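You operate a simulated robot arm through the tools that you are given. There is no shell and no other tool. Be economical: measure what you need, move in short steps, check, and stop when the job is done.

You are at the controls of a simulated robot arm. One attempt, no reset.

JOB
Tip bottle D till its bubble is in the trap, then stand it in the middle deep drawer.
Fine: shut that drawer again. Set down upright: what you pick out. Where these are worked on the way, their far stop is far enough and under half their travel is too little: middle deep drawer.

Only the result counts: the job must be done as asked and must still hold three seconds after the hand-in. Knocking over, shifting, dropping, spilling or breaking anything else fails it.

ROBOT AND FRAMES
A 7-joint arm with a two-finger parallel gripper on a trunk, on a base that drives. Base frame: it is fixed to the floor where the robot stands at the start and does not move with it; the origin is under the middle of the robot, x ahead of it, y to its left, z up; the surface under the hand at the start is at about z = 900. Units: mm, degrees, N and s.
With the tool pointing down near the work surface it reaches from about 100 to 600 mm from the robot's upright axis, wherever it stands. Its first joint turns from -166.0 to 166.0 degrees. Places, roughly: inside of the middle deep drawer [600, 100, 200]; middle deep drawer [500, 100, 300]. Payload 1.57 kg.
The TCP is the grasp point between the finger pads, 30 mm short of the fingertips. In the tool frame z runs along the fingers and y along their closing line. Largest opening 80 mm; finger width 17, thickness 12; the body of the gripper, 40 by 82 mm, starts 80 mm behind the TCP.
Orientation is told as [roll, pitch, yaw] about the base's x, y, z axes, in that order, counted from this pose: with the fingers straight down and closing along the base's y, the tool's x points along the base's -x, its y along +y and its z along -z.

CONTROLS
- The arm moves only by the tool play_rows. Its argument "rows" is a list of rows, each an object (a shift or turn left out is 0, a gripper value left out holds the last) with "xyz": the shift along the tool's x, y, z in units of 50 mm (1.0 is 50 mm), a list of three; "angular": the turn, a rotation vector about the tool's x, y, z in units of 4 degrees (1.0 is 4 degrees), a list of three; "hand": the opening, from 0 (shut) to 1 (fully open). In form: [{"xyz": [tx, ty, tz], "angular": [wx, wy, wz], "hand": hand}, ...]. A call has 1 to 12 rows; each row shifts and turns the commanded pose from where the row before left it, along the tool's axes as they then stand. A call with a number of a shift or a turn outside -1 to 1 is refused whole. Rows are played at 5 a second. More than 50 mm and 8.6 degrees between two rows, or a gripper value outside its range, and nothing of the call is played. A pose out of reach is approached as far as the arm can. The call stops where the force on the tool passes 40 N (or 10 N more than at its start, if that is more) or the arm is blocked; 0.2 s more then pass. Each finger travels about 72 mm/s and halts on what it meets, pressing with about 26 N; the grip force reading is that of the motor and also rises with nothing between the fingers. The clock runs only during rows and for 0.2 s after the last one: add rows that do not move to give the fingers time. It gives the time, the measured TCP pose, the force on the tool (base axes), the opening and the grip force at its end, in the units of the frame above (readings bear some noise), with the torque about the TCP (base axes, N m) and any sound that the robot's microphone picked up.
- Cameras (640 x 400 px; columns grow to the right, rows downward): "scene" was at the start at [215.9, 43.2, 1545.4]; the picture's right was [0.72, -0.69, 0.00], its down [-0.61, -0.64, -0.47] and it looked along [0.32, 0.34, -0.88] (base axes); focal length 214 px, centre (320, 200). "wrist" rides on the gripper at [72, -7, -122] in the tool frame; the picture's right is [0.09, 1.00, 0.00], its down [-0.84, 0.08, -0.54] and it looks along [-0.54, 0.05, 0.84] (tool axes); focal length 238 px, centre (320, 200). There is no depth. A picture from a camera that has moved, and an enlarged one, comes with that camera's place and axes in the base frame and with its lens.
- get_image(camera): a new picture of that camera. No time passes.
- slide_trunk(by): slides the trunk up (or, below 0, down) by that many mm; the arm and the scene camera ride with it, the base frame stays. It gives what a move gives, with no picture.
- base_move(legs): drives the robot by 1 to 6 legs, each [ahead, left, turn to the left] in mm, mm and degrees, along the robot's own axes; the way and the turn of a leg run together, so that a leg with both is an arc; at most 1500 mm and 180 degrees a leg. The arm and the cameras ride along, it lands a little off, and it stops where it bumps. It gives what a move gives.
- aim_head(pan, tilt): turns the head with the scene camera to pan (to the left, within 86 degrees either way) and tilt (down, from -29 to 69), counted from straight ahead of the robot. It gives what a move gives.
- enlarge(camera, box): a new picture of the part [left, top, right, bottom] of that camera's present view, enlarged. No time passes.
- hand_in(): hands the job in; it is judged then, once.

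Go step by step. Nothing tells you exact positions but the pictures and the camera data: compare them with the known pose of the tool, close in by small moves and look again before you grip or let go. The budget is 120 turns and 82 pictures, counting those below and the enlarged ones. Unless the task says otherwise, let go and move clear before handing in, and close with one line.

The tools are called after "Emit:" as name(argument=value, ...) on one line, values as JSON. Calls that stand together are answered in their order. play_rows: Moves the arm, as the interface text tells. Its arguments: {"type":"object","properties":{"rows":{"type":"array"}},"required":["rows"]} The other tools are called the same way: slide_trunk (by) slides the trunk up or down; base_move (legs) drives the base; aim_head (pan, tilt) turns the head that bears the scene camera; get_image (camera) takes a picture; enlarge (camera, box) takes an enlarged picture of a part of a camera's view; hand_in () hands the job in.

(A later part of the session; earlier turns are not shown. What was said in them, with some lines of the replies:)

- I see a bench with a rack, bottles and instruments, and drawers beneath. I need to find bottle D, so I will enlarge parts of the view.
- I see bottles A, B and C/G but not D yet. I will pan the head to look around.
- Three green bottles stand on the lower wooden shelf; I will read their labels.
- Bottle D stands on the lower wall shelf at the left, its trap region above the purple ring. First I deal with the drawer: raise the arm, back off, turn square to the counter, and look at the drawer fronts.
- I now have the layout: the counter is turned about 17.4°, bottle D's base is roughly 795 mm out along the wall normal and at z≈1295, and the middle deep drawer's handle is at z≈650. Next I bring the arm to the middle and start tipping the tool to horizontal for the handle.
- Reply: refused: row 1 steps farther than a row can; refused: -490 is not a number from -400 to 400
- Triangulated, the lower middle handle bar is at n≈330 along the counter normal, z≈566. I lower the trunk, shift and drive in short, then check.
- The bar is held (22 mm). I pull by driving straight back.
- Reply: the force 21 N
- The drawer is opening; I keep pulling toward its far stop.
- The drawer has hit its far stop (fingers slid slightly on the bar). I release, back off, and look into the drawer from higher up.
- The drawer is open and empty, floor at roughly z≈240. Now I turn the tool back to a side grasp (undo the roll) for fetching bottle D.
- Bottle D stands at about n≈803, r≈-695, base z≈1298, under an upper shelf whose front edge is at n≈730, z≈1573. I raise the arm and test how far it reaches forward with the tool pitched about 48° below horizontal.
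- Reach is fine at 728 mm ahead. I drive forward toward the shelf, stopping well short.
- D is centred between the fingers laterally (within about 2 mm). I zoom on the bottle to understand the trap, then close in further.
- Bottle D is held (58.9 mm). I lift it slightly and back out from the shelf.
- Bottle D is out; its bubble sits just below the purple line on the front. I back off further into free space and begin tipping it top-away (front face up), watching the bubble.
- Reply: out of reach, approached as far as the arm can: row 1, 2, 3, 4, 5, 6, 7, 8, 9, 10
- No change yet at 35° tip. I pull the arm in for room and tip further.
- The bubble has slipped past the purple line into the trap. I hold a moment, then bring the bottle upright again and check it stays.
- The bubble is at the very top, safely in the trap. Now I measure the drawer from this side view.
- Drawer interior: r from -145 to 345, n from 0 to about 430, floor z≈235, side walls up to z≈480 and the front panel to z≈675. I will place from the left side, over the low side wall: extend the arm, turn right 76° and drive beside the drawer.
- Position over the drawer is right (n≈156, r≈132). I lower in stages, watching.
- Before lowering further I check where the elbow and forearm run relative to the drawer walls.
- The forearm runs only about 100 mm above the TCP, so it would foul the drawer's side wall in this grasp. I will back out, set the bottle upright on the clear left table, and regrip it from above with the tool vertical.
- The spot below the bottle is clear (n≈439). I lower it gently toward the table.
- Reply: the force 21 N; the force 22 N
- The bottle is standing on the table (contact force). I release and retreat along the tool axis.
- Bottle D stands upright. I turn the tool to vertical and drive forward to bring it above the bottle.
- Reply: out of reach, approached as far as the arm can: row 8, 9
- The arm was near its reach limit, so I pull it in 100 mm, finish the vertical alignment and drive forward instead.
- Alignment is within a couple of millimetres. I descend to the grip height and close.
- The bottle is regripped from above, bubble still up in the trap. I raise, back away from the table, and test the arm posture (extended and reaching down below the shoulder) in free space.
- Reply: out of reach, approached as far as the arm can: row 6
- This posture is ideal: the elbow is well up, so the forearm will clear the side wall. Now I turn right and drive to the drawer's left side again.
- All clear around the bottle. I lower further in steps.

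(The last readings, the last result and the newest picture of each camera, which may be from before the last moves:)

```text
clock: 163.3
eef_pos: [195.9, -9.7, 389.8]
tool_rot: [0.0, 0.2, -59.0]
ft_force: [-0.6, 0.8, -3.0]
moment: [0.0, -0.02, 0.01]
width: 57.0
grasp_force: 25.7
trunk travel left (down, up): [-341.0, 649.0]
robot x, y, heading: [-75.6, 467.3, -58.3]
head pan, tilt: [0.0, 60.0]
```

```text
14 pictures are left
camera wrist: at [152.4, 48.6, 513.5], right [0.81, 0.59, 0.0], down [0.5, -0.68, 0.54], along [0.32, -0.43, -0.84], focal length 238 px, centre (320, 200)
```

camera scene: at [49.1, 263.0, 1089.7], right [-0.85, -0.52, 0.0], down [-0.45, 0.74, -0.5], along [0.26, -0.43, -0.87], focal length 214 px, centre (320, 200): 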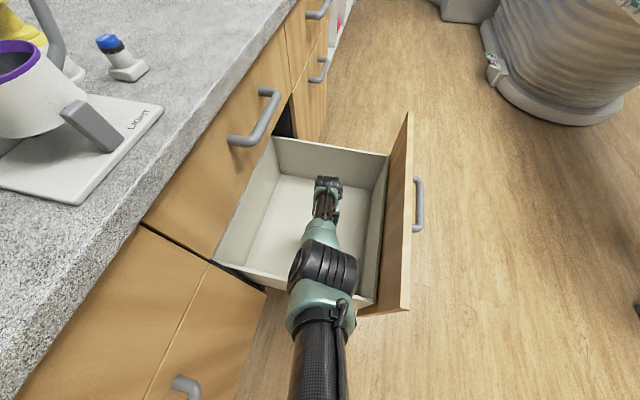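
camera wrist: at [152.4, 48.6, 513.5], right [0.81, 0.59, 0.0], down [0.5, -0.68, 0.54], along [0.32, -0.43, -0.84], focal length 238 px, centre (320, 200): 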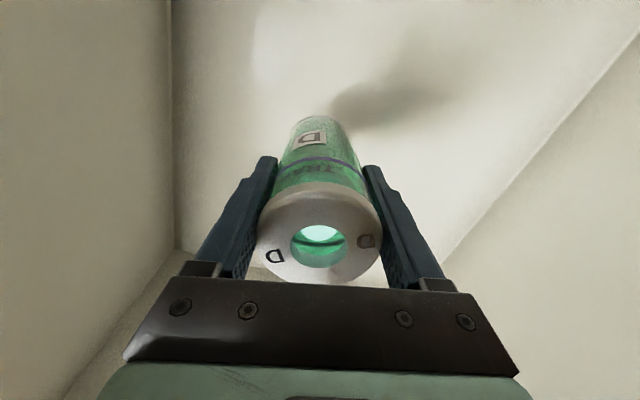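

Emit:
slide_trunk(by=-35)

Emit:
slide_trunk(by=-12)

Emit:
slide_trunk(by=-8)

```text
clock: 164.1
eef_pos: [196.8, -9.3, 356.1]
tool_rot: [0.0, 0.4, -59.0]
ft_force: [-0.3, 0.8, -3.5]
moment: [-0.02, 0.02, 0.01]
width: 57.1
grasp_force: 25.9
trunk travel left (down, up): [-306.0, 684.0]
robot x, y, heading: [-77.3, 462.9, -58.3]
head pan, tilt: [0.0, 60.0]
```

```text
clock: 164.7
eef_pos: [195.9, -9.8, 344.6]
tool_rot: [-0.1, 0.2, -59.0]
ft_force: [0.8, 0.2, -3.4]
moment: [0.05, -0.03, -0.04]
width: 57.0
grasp_force: 26.2
trunk travel left (down, up): [-294.0, 696.0]
robot x, y, heading: [-79.0, 468.1, -58.5]
head pan, tilt: [0.0, 60.0]
```

```text
clock: 165.2
eef_pos: [195.4, -8.8, 334.9]
tool_rot: [-0.1, 0.2, -59.1]
ft_force: [0.0, 0.7, -3.3]
moment: [0.04, -0.01, 0.02]
width: 57.0
grasp_force: 26.1
trunk travel left (down, up): [-286.0, 704.0]
robot x, y, heading: [-79.3, 466.4, -58.3]
head pan, tilt: [0.0, 60.0]
```

Emit:
slide_trunk(by=-6)

Emit:
slide_trunk(by=-6)

Emit:
slide_trunk(by=-6)

Emit:
get_image(camera="wrist")

```text
clock: 165.8
eef_pos: [194.9, -9.5, 329.7]
tool_rot: [0.0, 0.2, -59.0]
ft_force: [-0.5, 0.3, -3.6]
moment: [0.02, 0.03, 0.0]
width: 57.1
grasp_force: 26.5
trunk travel left (down, up): [-280.0, 710.0]
robot x, y, heading: [-76.1, 469.1, -58.2]
head pan, tilt: [0.0, 60.0]
```

```text
clock: 166.3
eef_pos: [195.9, -9.4, 324.0]
tool_rot: [0.0, 0.2, -59.0]
ft_force: [0.2, -1.0, -3.7]
moment: [0.06, -0.01, 0.0]
width: 57.0
grasp_force: 26.0
trunk travel left (down, up): [-274.0, 716.0]
robot x, y, heading: [-77.5, 470.0, -58.3]
head pan, tilt: [0.0, 60.0]
```

```text
clock: 166.9
eef_pos: [195.0, -10.9, 318.5]
tool_rot: [0.0, 0.3, -59.0]
ft_force: [0.3, 0.2, -2.8]
moment: [0.02, 0.01, 0.02]
width: 57.0
grasp_force: 25.8
trunk travel left (down, up): [-268.0, 722.0]
robot x, y, heading: [-80.2, 469.8, -58.1]
head pan, tilt: [0.0, 60.0]
```

```text
13 pictures are left
camera wrist: at [152.4, 48.6, 440.4], right [0.81, 0.59, 0.0], down [0.5, -0.68, 0.54], along [0.32, -0.43, -0.84], focal length 238 px, centre (320, 200)
```

wrist: 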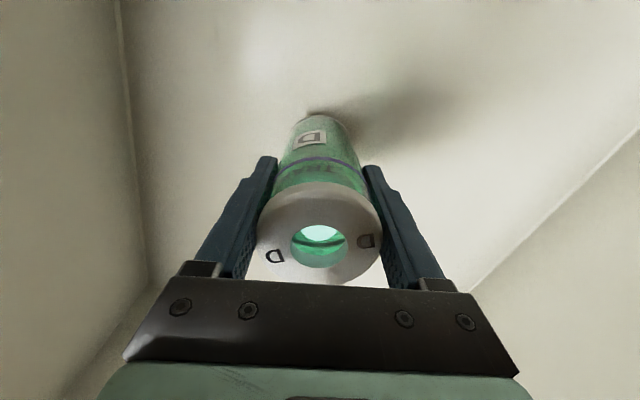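

Emit:
slide_trunk(by=-7)

Emit:
slide_trunk(by=-5)

Emit:
slide_trunk(by=-4)

Emit:
slide_trunk(by=-4)

```text
clock: 167.4
eef_pos: [196.6, -9.5, 310.8]
tool_rot: [0.0, 0.1, -58.9]
ft_force: [-0.2, 0.4, -3.5]
moment: [0.03, 0.02, 0.0]
width: 57.3
grasp_force: 25.5
trunk travel left (down, up): [-261.0, 729.0]
robot x, y, heading: [-77.3, 468.2, -58.1]
head pan, tilt: [0.0, 60.0]
```

```text
clock: 168.0
eef_pos: [194.7, -10.5, 305.9]
tool_rot: [0.0, 0.2, -58.9]
ft_force: [0.6, -0.3, -2.7]
moment: [0.01, 0.01, 0.01]
width: 57.1
grasp_force: 26.0
trunk travel left (down, up): [-256.0, 734.0]
robot x, y, heading: [-76.2, 468.0, -58.1]
head pan, tilt: [0.0, 60.0]
```

```text
clock: 168.5
eef_pos: [195.0, -10.6, 301.4]
tool_rot: [0.1, 0.1, -59.0]
ft_force: [-0.1, 0.8, -3.5]
moment: [0.03, 0.01, 0.03]
width: 57.1
grasp_force: 25.9
trunk travel left (down, up): [-252.0, 738.0]
robot x, y, heading: [-75.8, 470.8, -58.5]
head pan, tilt: [0.0, 60.0]
```

```text
clock: 169.0
eef_pos: [195.9, -8.8, 299.7]
tool_rot: [0.0, 0.1, -59.0]
ft_force: [0.7, 0.2, -1.6]
moment: [-0.05, 0.04, 0.01]
width: 57.1
grasp_force: 25.1
trunk travel left (down, up): [-248.0, 742.0]
robot x, y, heading: [-78.3, 467.4, -58.5]
head pan, tilt: [0.0, 60.0]
```

Emit:
slide_trunk(by=-3)

```text
clock: 169.6
eef_pos: [196.2, -11.4, 298.1]
tool_rot: [-0.1, 0.0, -59.1]
ft_force: [-2.2, 4.9, 19.7]
moment: [0.09, 0.15, 0.01]
width: 56.8
grasp_force: 26.3
trunk travel left (down, up): [-245.0, 745.0]
robot x, y, heading: [-75.2, 467.7, -58.4]
head pan, tilt: [0.0, 60.0]
```

The bottle is on the drawer floor. I release and rise straight up.

Emit:
play_rows(rows=[{"hand": 1}, {"hand": 1}, {"hand": 1}, {"hand": 1}])

Emit:
slide_trunk(by=140)

Emit:
get_image(camera="wrist")

```text
clock: 170.6
eef_pos: [195.7, -9.0, 295.4]
tool_rot: [-0.1, 0.2, -59.0]
ft_force: [-1.4, 0.7, 0.7]
moment: [0.03, 0.02, -0.03]
width: 79.9
grasp_force: 0.2
trunk travel left (down, up): [-245.0, 745.0]
robot x, y, heading: [-75.8, 467.8, -58.2]
head pan, tilt: [0.0, 60.0]
```

```text
clock: 172.2
eef_pos: [194.8, -10.5, 435.4]
tool_rot: [0.0, 0.3, -59.0]
ft_force: [-0.2, -0.2, 0.3]
moment: [0.03, 0.02, -0.01]
width: 80.2
grasp_force: 0.0
trunk travel left (down, up): [-385.0, 605.0]
robot x, y, heading: [-77.4, 465.8, -58.1]
head pan, tilt: [0.0, 60.0]
```

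```text
12 pictures are left
camera wrist: at [152.4, 48.6, 557.5], right [0.81, 0.59, 0.0], down [0.5, -0.68, 0.54], along [0.32, -0.43, -0.84], focal length 238 px, centre (320, 200)
```

wrist: 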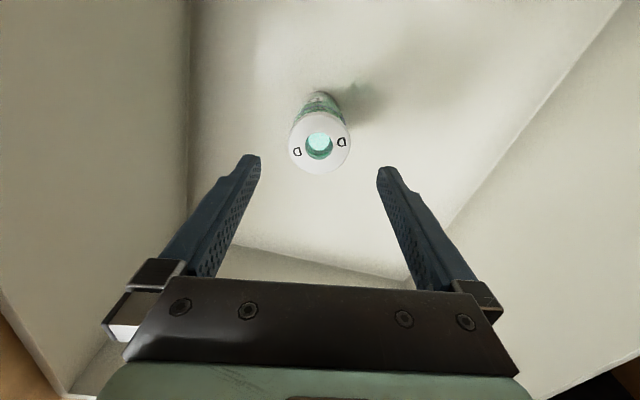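

Bottle D stands upright in the drawer. I raise the arm out, back away, and go round to the front to push the drawer shut.

Emit:
slide_trunk(by=400)

Emit:
base_move(legs=[[0, -800, 0], [0, 0, 75.6], [0, -350, 0]])

Emit:
play_rows(rows=[{"hand": 0, "angular": [0, -1, 0]}, {"angular": [0, -1, 0]}, {"angular": [0, -1, 0]}, {"angular": [0, -1, 0]}, {"angular": [0, -1, 0]}, {"angular": [0, -1, 0]}, {"angular": [0, -1, 0]}, {"angular": [0, -1, 0]}, {"angular": [0, -1, 0]}, {"angular": [0, -1, 0]}, {"angular": [0, -1, 0]}, {"angular": [0, -1, 0]}])

Emit:
play_rows(rows=[{"angular": [0, -1, 0]}, {"angular": [0, -1, 0]}, {"angular": [0, -1, 0]}, {"angular": [0, -1, 0]}, {"angular": [0, -1, 0]}, {"angular": [0, -1, 0]}, {"angular": [0, -1, 0]}, {"angular": [0, -1, 0]}, {"angular": [0, -1, 0]}, {"angular": [0, -1, 0]}])

Emit:
aim_head(pan=0, tilt=45)

Emit:
get_image(camera="scene")

```text
clock: 176.1
eef_pos: [195.3, -9.6, 835.5]
tool_rot: [0.0, 0.2, -59.0]
ft_force: [0.6, -0.4, -0.3]
moment: [-0.01, 0.01, 0.0]
width: 79.8
grasp_force: 0.1
trunk travel left (down, up): [-785.0, 205.0]
robot x, y, heading: [-75.6, 462.7, -58.2]
head pan, tilt: [0.0, 60.0]
```

```text
clock: 185.5
eef_pos: [-126.9, -138.6, 836.2]
tool_rot: [0.0, 0.2, 16.4]
ft_force: [0.2, 1.0, 0.6]
moment: [0.0, 0.02, 0.02]
width: 80.1
grasp_force: 0.0
trunk travel left (down, up): [-785.0, 205.0]
robot x, y, heading: [-658.1, -284.7, 17.4]
head pan, tilt: [0.0, 60.0]
```

```text
clock: 188.1
eef_pos: [-125.8, -138.8, 835.9]
tool_rot: [0.1, -47.9, 16.4]
ft_force: [0.6, -0.6, -0.3]
moment: [-0.02, 0.0, -0.01]
width: 0.1
grasp_force: 21.4
trunk travel left (down, up): [-785.0, 205.0]
robot x, y, heading: [-657.8, -282.8, 17.1]
head pan, tilt: [0.0, 60.0]
```

```text
clock: 190.3
eef_pos: [-115.0, -118.5, 854.1]
tool_rot: [7.1, -83.3, 9.2]
ft_force: [-0.3, 0.3, -0.4]
moment: [-0.02, 0.03, -0.01]
width: 0.4
grasp_force: 21.1
out of reach, approached as far as the arm can: row 4, 5, 6, 10
trunk travel left (down, up): [-785.0, 205.0]
robot x, y, heading: [-659.1, -279.9, 17.3]
head pan, tilt: [0.0, 60.0]
```

```text
clock: 191.1
eef_pos: [-113.6, -118.6, 854.6]
tool_rot: [6.6, -83.3, 9.6]
ft_force: [0.0, 0.3, 0.1]
moment: [0.0, 0.02, 0.01]
width: 0.0
grasp_force: 21.2
trunk travel left (down, up): [-785.0, 205.0]
robot x, y, heading: [-657.2, -281.4, 16.9]
head pan, tilt: [0.0, 45.0]
```

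```text
11 pictures are left
camera scene: at [-415.2, -211.7, 1553.2], right [0.29, -0.96, 0.0], down [-0.68, -0.21, -0.71], along [0.68, 0.21, -0.71], focal length 214 px, centre (320, 200)
```

scene: 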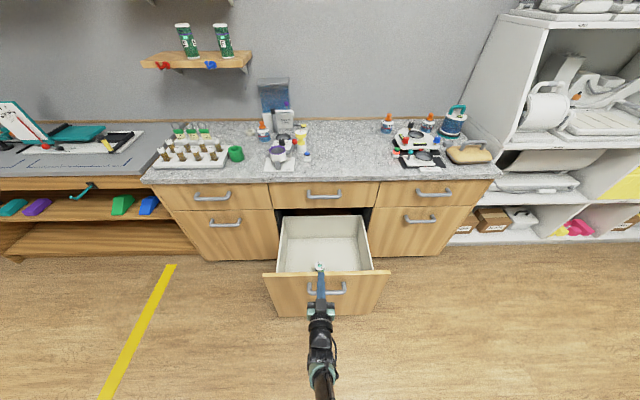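

Emit:
play_rows(rows=[{"xyz": [-1, 0, 0]}, {"xyz": [-1, 0, 0]}, {"xyz": [-1, 0, 0]}, {"angular": [0, -1, 0]}, {"angular": [0, -0.6, 0]}, {}])

Emit:
slide_trunk(by=-370)

Emit:
get_image(camera="scene")

```text
clock: 192.4
eef_pos: [-97.4, -116.5, 1004.9]
tool_rot: [75.7, -89.2, -59.5]
ft_force: [0.3, 0.5, -0.7]
moment: [0.0, 0.02, 0.02]
width: 0.0
grasp_force: 21.4
trunk travel left (down, up): [-785.0, 205.0]
robot x, y, heading: [-656.1, -279.3, 17.0]
head pan, tilt: [0.0, 45.0]
```

```text
clock: 196.0
eef_pos: [-96.5, -115.9, 633.5]
tool_rot: [74.8, -89.2, -58.6]
ft_force: [0.4, -0.4, -0.4]
moment: [-0.03, 0.02, -0.01]
width: 0.0
grasp_force: 21.7
trunk travel left (down, up): [-415.0, 575.0]
robot x, y, heading: [-655.2, -282.8, 17.1]
head pan, tilt: [0.0, 45.0]
```

```text
10 pictures are left
camera scene: at [-415.2, -211.7, 1183.2], right [0.29, -0.96, 0.0], down [-0.68, -0.21, -0.71], along [0.68, 0.21, -0.71], focal length 214 px, centre (320, 200)
```

scene: 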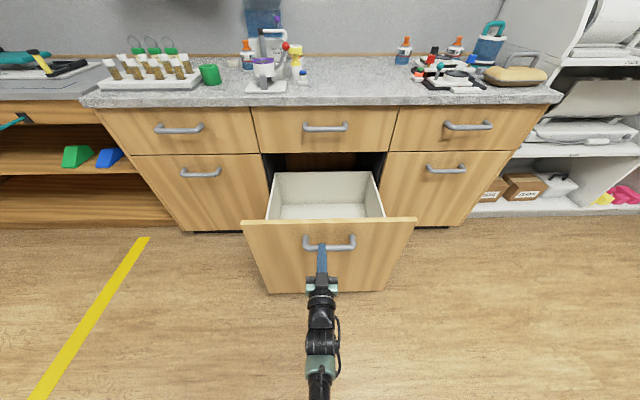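

The closed fingers are in front of the panel. I lower slightly to push just above the handle, and drive forward gently.

Emit:
slide_trunk(by=-18)

Emit:
base_move(legs=[[60, 0, 0]])

Emit:
base_move(legs=[[50, 0, 0]])

Emit:
get_image(camera="scene")

```text
clock: 196.7
eef_pos: [-97.1, -116.6, 616.3]
tool_rot: [75.1, -89.2, -59.0]
ft_force: [-0.4, 0.6, 0.5]
moment: [0.02, -0.03, 0.02]
width: 0.0
grasp_force: 21.0
trunk travel left (down, up): [-397.0, 593.0]
robot x, y, heading: [-656.6, -282.5, 17.2]
head pan, tilt: [0.0, 45.0]
```

```text
clock: 197.7
eef_pos: [-41.3, -97.9, 614.5]
tool_rot: [73.2, -89.2, -57.0]
ft_force: [-1.0, 0.2, -0.1]
moment: [-0.02, 0.0, -0.01]
width: 0.0
grasp_force: 21.3
trunk travel left (down, up): [-397.0, 593.0]
robot x, y, heading: [-602.8, -266.1, 17.3]
head pan, tilt: [0.0, 45.0]
```

```text
clock: 198.6
eef_pos: [7.5, -84.6, 614.5]
tool_rot: [72.6, -89.2, -56.3]
ft_force: [-0.1, 0.0, 1.3]
moment: [0.04, 0.04, -0.03]
width: 0.0
grasp_force: 21.5
trunk travel left (down, up): [-397.0, 593.0]
robot x, y, heading: [-552.7, -249.1, 17.0]
head pan, tilt: [0.0, 45.0]
```

```text
9 pictures are left
camera scene: at [-310.6, -179.5, 1165.1], right [0.29, -0.96, 0.0], down [-0.68, -0.21, -0.71], along [0.68, 0.21, -0.71], focal length 214 px, centre (320, 200)
```

scene: 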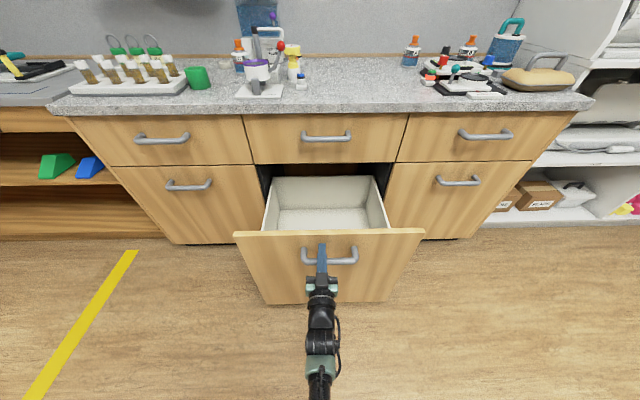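

Emit:
base_move(legs=[[120, 0, 0]])

Emit:
get_image(camera="scene")

```text
clock: 199.8
eef_pos: [120.8, -47.4, 615.7]
tool_rot: [72.2, -89.2, -55.9]
ft_force: [-0.7, -0.8, 0.6]
moment: [0.0, 0.02, 0.01]
width: 0.0
grasp_force: 21.5
trunk travel left (down, up): [-397.0, 593.0]
robot x, y, heading: [-435.5, -212.1, 17.0]
head pan, tilt: [0.0, 45.0]
```

```text
8 pictures are left
camera scene: at [-196.3, -143.9, 1165.1], right [0.3, -0.96, 0.0], down [-0.68, -0.21, -0.71], along [0.68, 0.21, -0.71], focal length 214 px, centre (320, 200)
```

scene: 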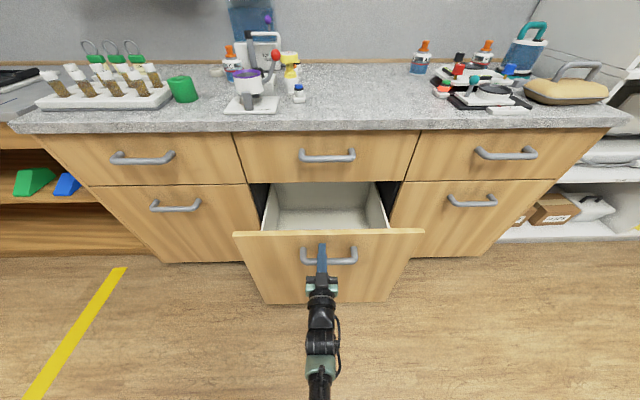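

Emit:
base_move(legs=[[120, 0, 0]])

Emit:
base_move(legs=[[80, 0, 0]])

Emit:
get_image(camera="scene")

```text
clock: 201.1
eef_pos: [237.2, -12.9, 615.2]
tool_rot: [71.7, -89.2, -55.4]
ft_force: [-0.5, 0.1, 0.0]
moment: [0.0, 0.02, -0.01]
width: 0.1
grasp_force: 21.2
trunk travel left (down, up): [-397.0, 593.0]
robot x, y, heading: [-321.8, -181.0, 17.1]
head pan, tilt: [0.0, 45.0]
```

```text
clock: 202.1
eef_pos: [313.3, 12.6, 615.9]
tool_rot: [70.6, -89.1, -54.3]
ft_force: [1.0, 0.5, 0.6]
moment: [0.0, -0.02, 0.03]
width: 0.1
grasp_force: 21.2
trunk travel left (down, up): [-397.0, 593.0]
robot x, y, heading: [-246.0, -157.0, 17.2]
head pan, tilt: [0.0, 45.0]
```

```text
7 pictures are left
camera scene: at [-5.3, -85.0, 1165.1], right [0.3, -0.96, 0.0], down [-0.68, -0.21, -0.71], along [0.68, 0.21, -0.71], focal length 214 px, centre (320, 200)
```

scene: 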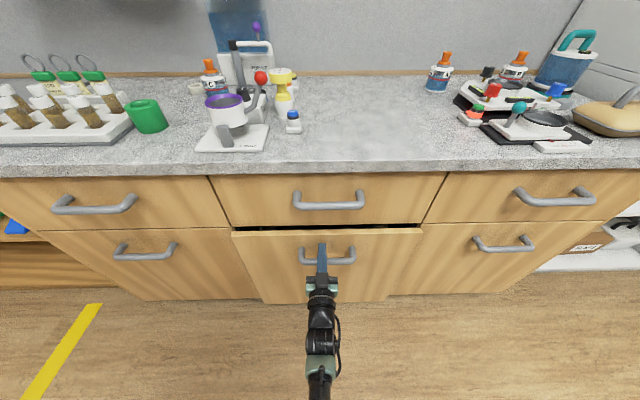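

Emit:
base_move(legs=[[25, 0, 0]])

Emit:
play_rows(rows=[{"xyz": [0, 0, 0.1]}, {"xyz": [0, 0, 0.1]}, {"xyz": [0, 0, 0.1]}, {"xyz": [0, 0, 0.1]}, {"xyz": [0, 0, 0.1]}, {"xyz": [0, 0, 0.1]}])

Emit:
get_image(camera="scene")

```text
clock: 202.9
eef_pos: [336.7, 17.1, 616.2]
tool_rot: [69.4, -89.2, -53.2]
ft_force: [0.6, -0.5, -0.5]
moment: [0.01, -0.02, 0.0]
width: 0.1
grasp_force: 21.4
trunk travel left (down, up): [-397.0, 593.0]
robot x, y, heading: [-224.4, -146.4, 17.4]
head pan, tilt: [0.0, 45.0]
```

```text
clock: 204.0
eef_pos: [352.8, 21.8, 615.4]
tool_rot: [91.8, -89.0, -75.7]
ft_force: [-18.2, -7.0, 7.9]
moment: [0.13, -0.2, 0.16]
width: 0.0
grasp_force: 21.0
trunk travel left (down, up): [-397.0, 593.0]
robot x, y, heading: [-223.0, -148.9, 16.9]
head pan, tilt: [0.0, 45.0]
stopped in row 5: the force on the tool passed its limit at 52 N (the readings are from after the stop); the commanded pose is now the measured one
```

```text
6 pictures are left
camera scene: at [16.0, -78.6, 1165.8], right [0.29, -0.96, 0.0], down [-0.67, -0.21, -0.71], along [0.68, 0.21, -0.71], focal length 214 px, centre (320, 200)
```

scene: 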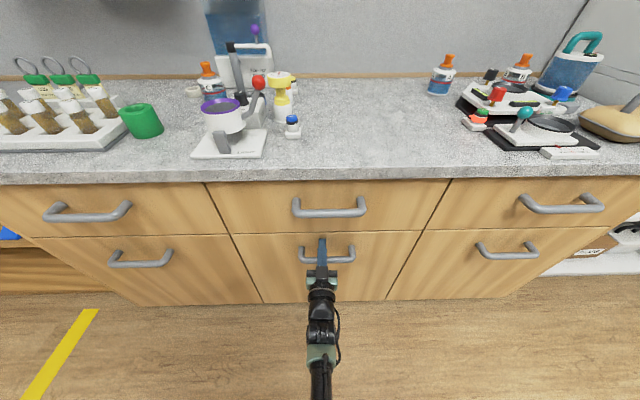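

The drawer hit its stop and looks flush. I back off and check once more.

Emit:
base_move(legs=[[-200, 0, 0]])

Emit:
enlarge(camera="scene", box=[200, 120, 440, 290])

```text
clock: 205.6
eef_pos: [162.4, -34.7, 613.5]
tool_rot: [72.4, -89.0, -55.9]
ft_force: [0.3, 1.3, 0.5]
moment: [0.01, 0.02, 0.02]
width: 0.2
grasp_force: 21.4
trunk travel left (down, up): [-397.0, 593.0]
robot x, y, heading: [-413.4, -207.4, 17.3]
head pan, tilt: [0.0, 45.0]
```

```text
2.35 times, centred on (320, 205) of scene
camera zoom: at [-173.7, -136.4, 1165.3], right [0.3, -0.95, 0.0], down [-0.67, -0.21, -0.71], along [0.68, 0.21, -0.71], focal length 505 px, centre (320, 188)
```

zoom: 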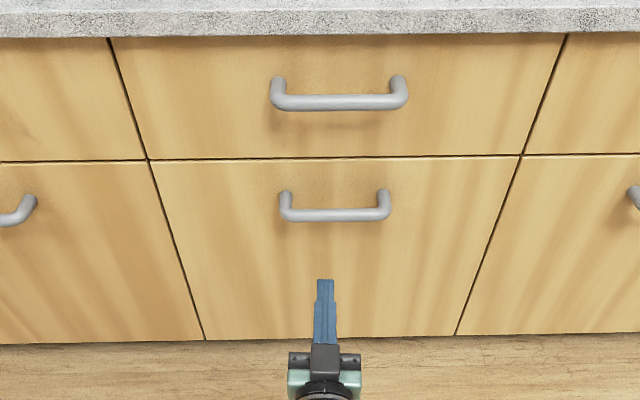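

The middle deep drawer is fully shut and flush, the arm is clear, and bottle D stands inside with its bubble in the trap, so I hand in.

Emit:
hand_in()

```text
The job is handed in.
```

I tipped bottle D until its bubble was in the trap, stood it upright in the middle deep drawer, and shut the drawer again. I saw it standing upright before I closed the drawer, but I couldn't see inside afterwards.
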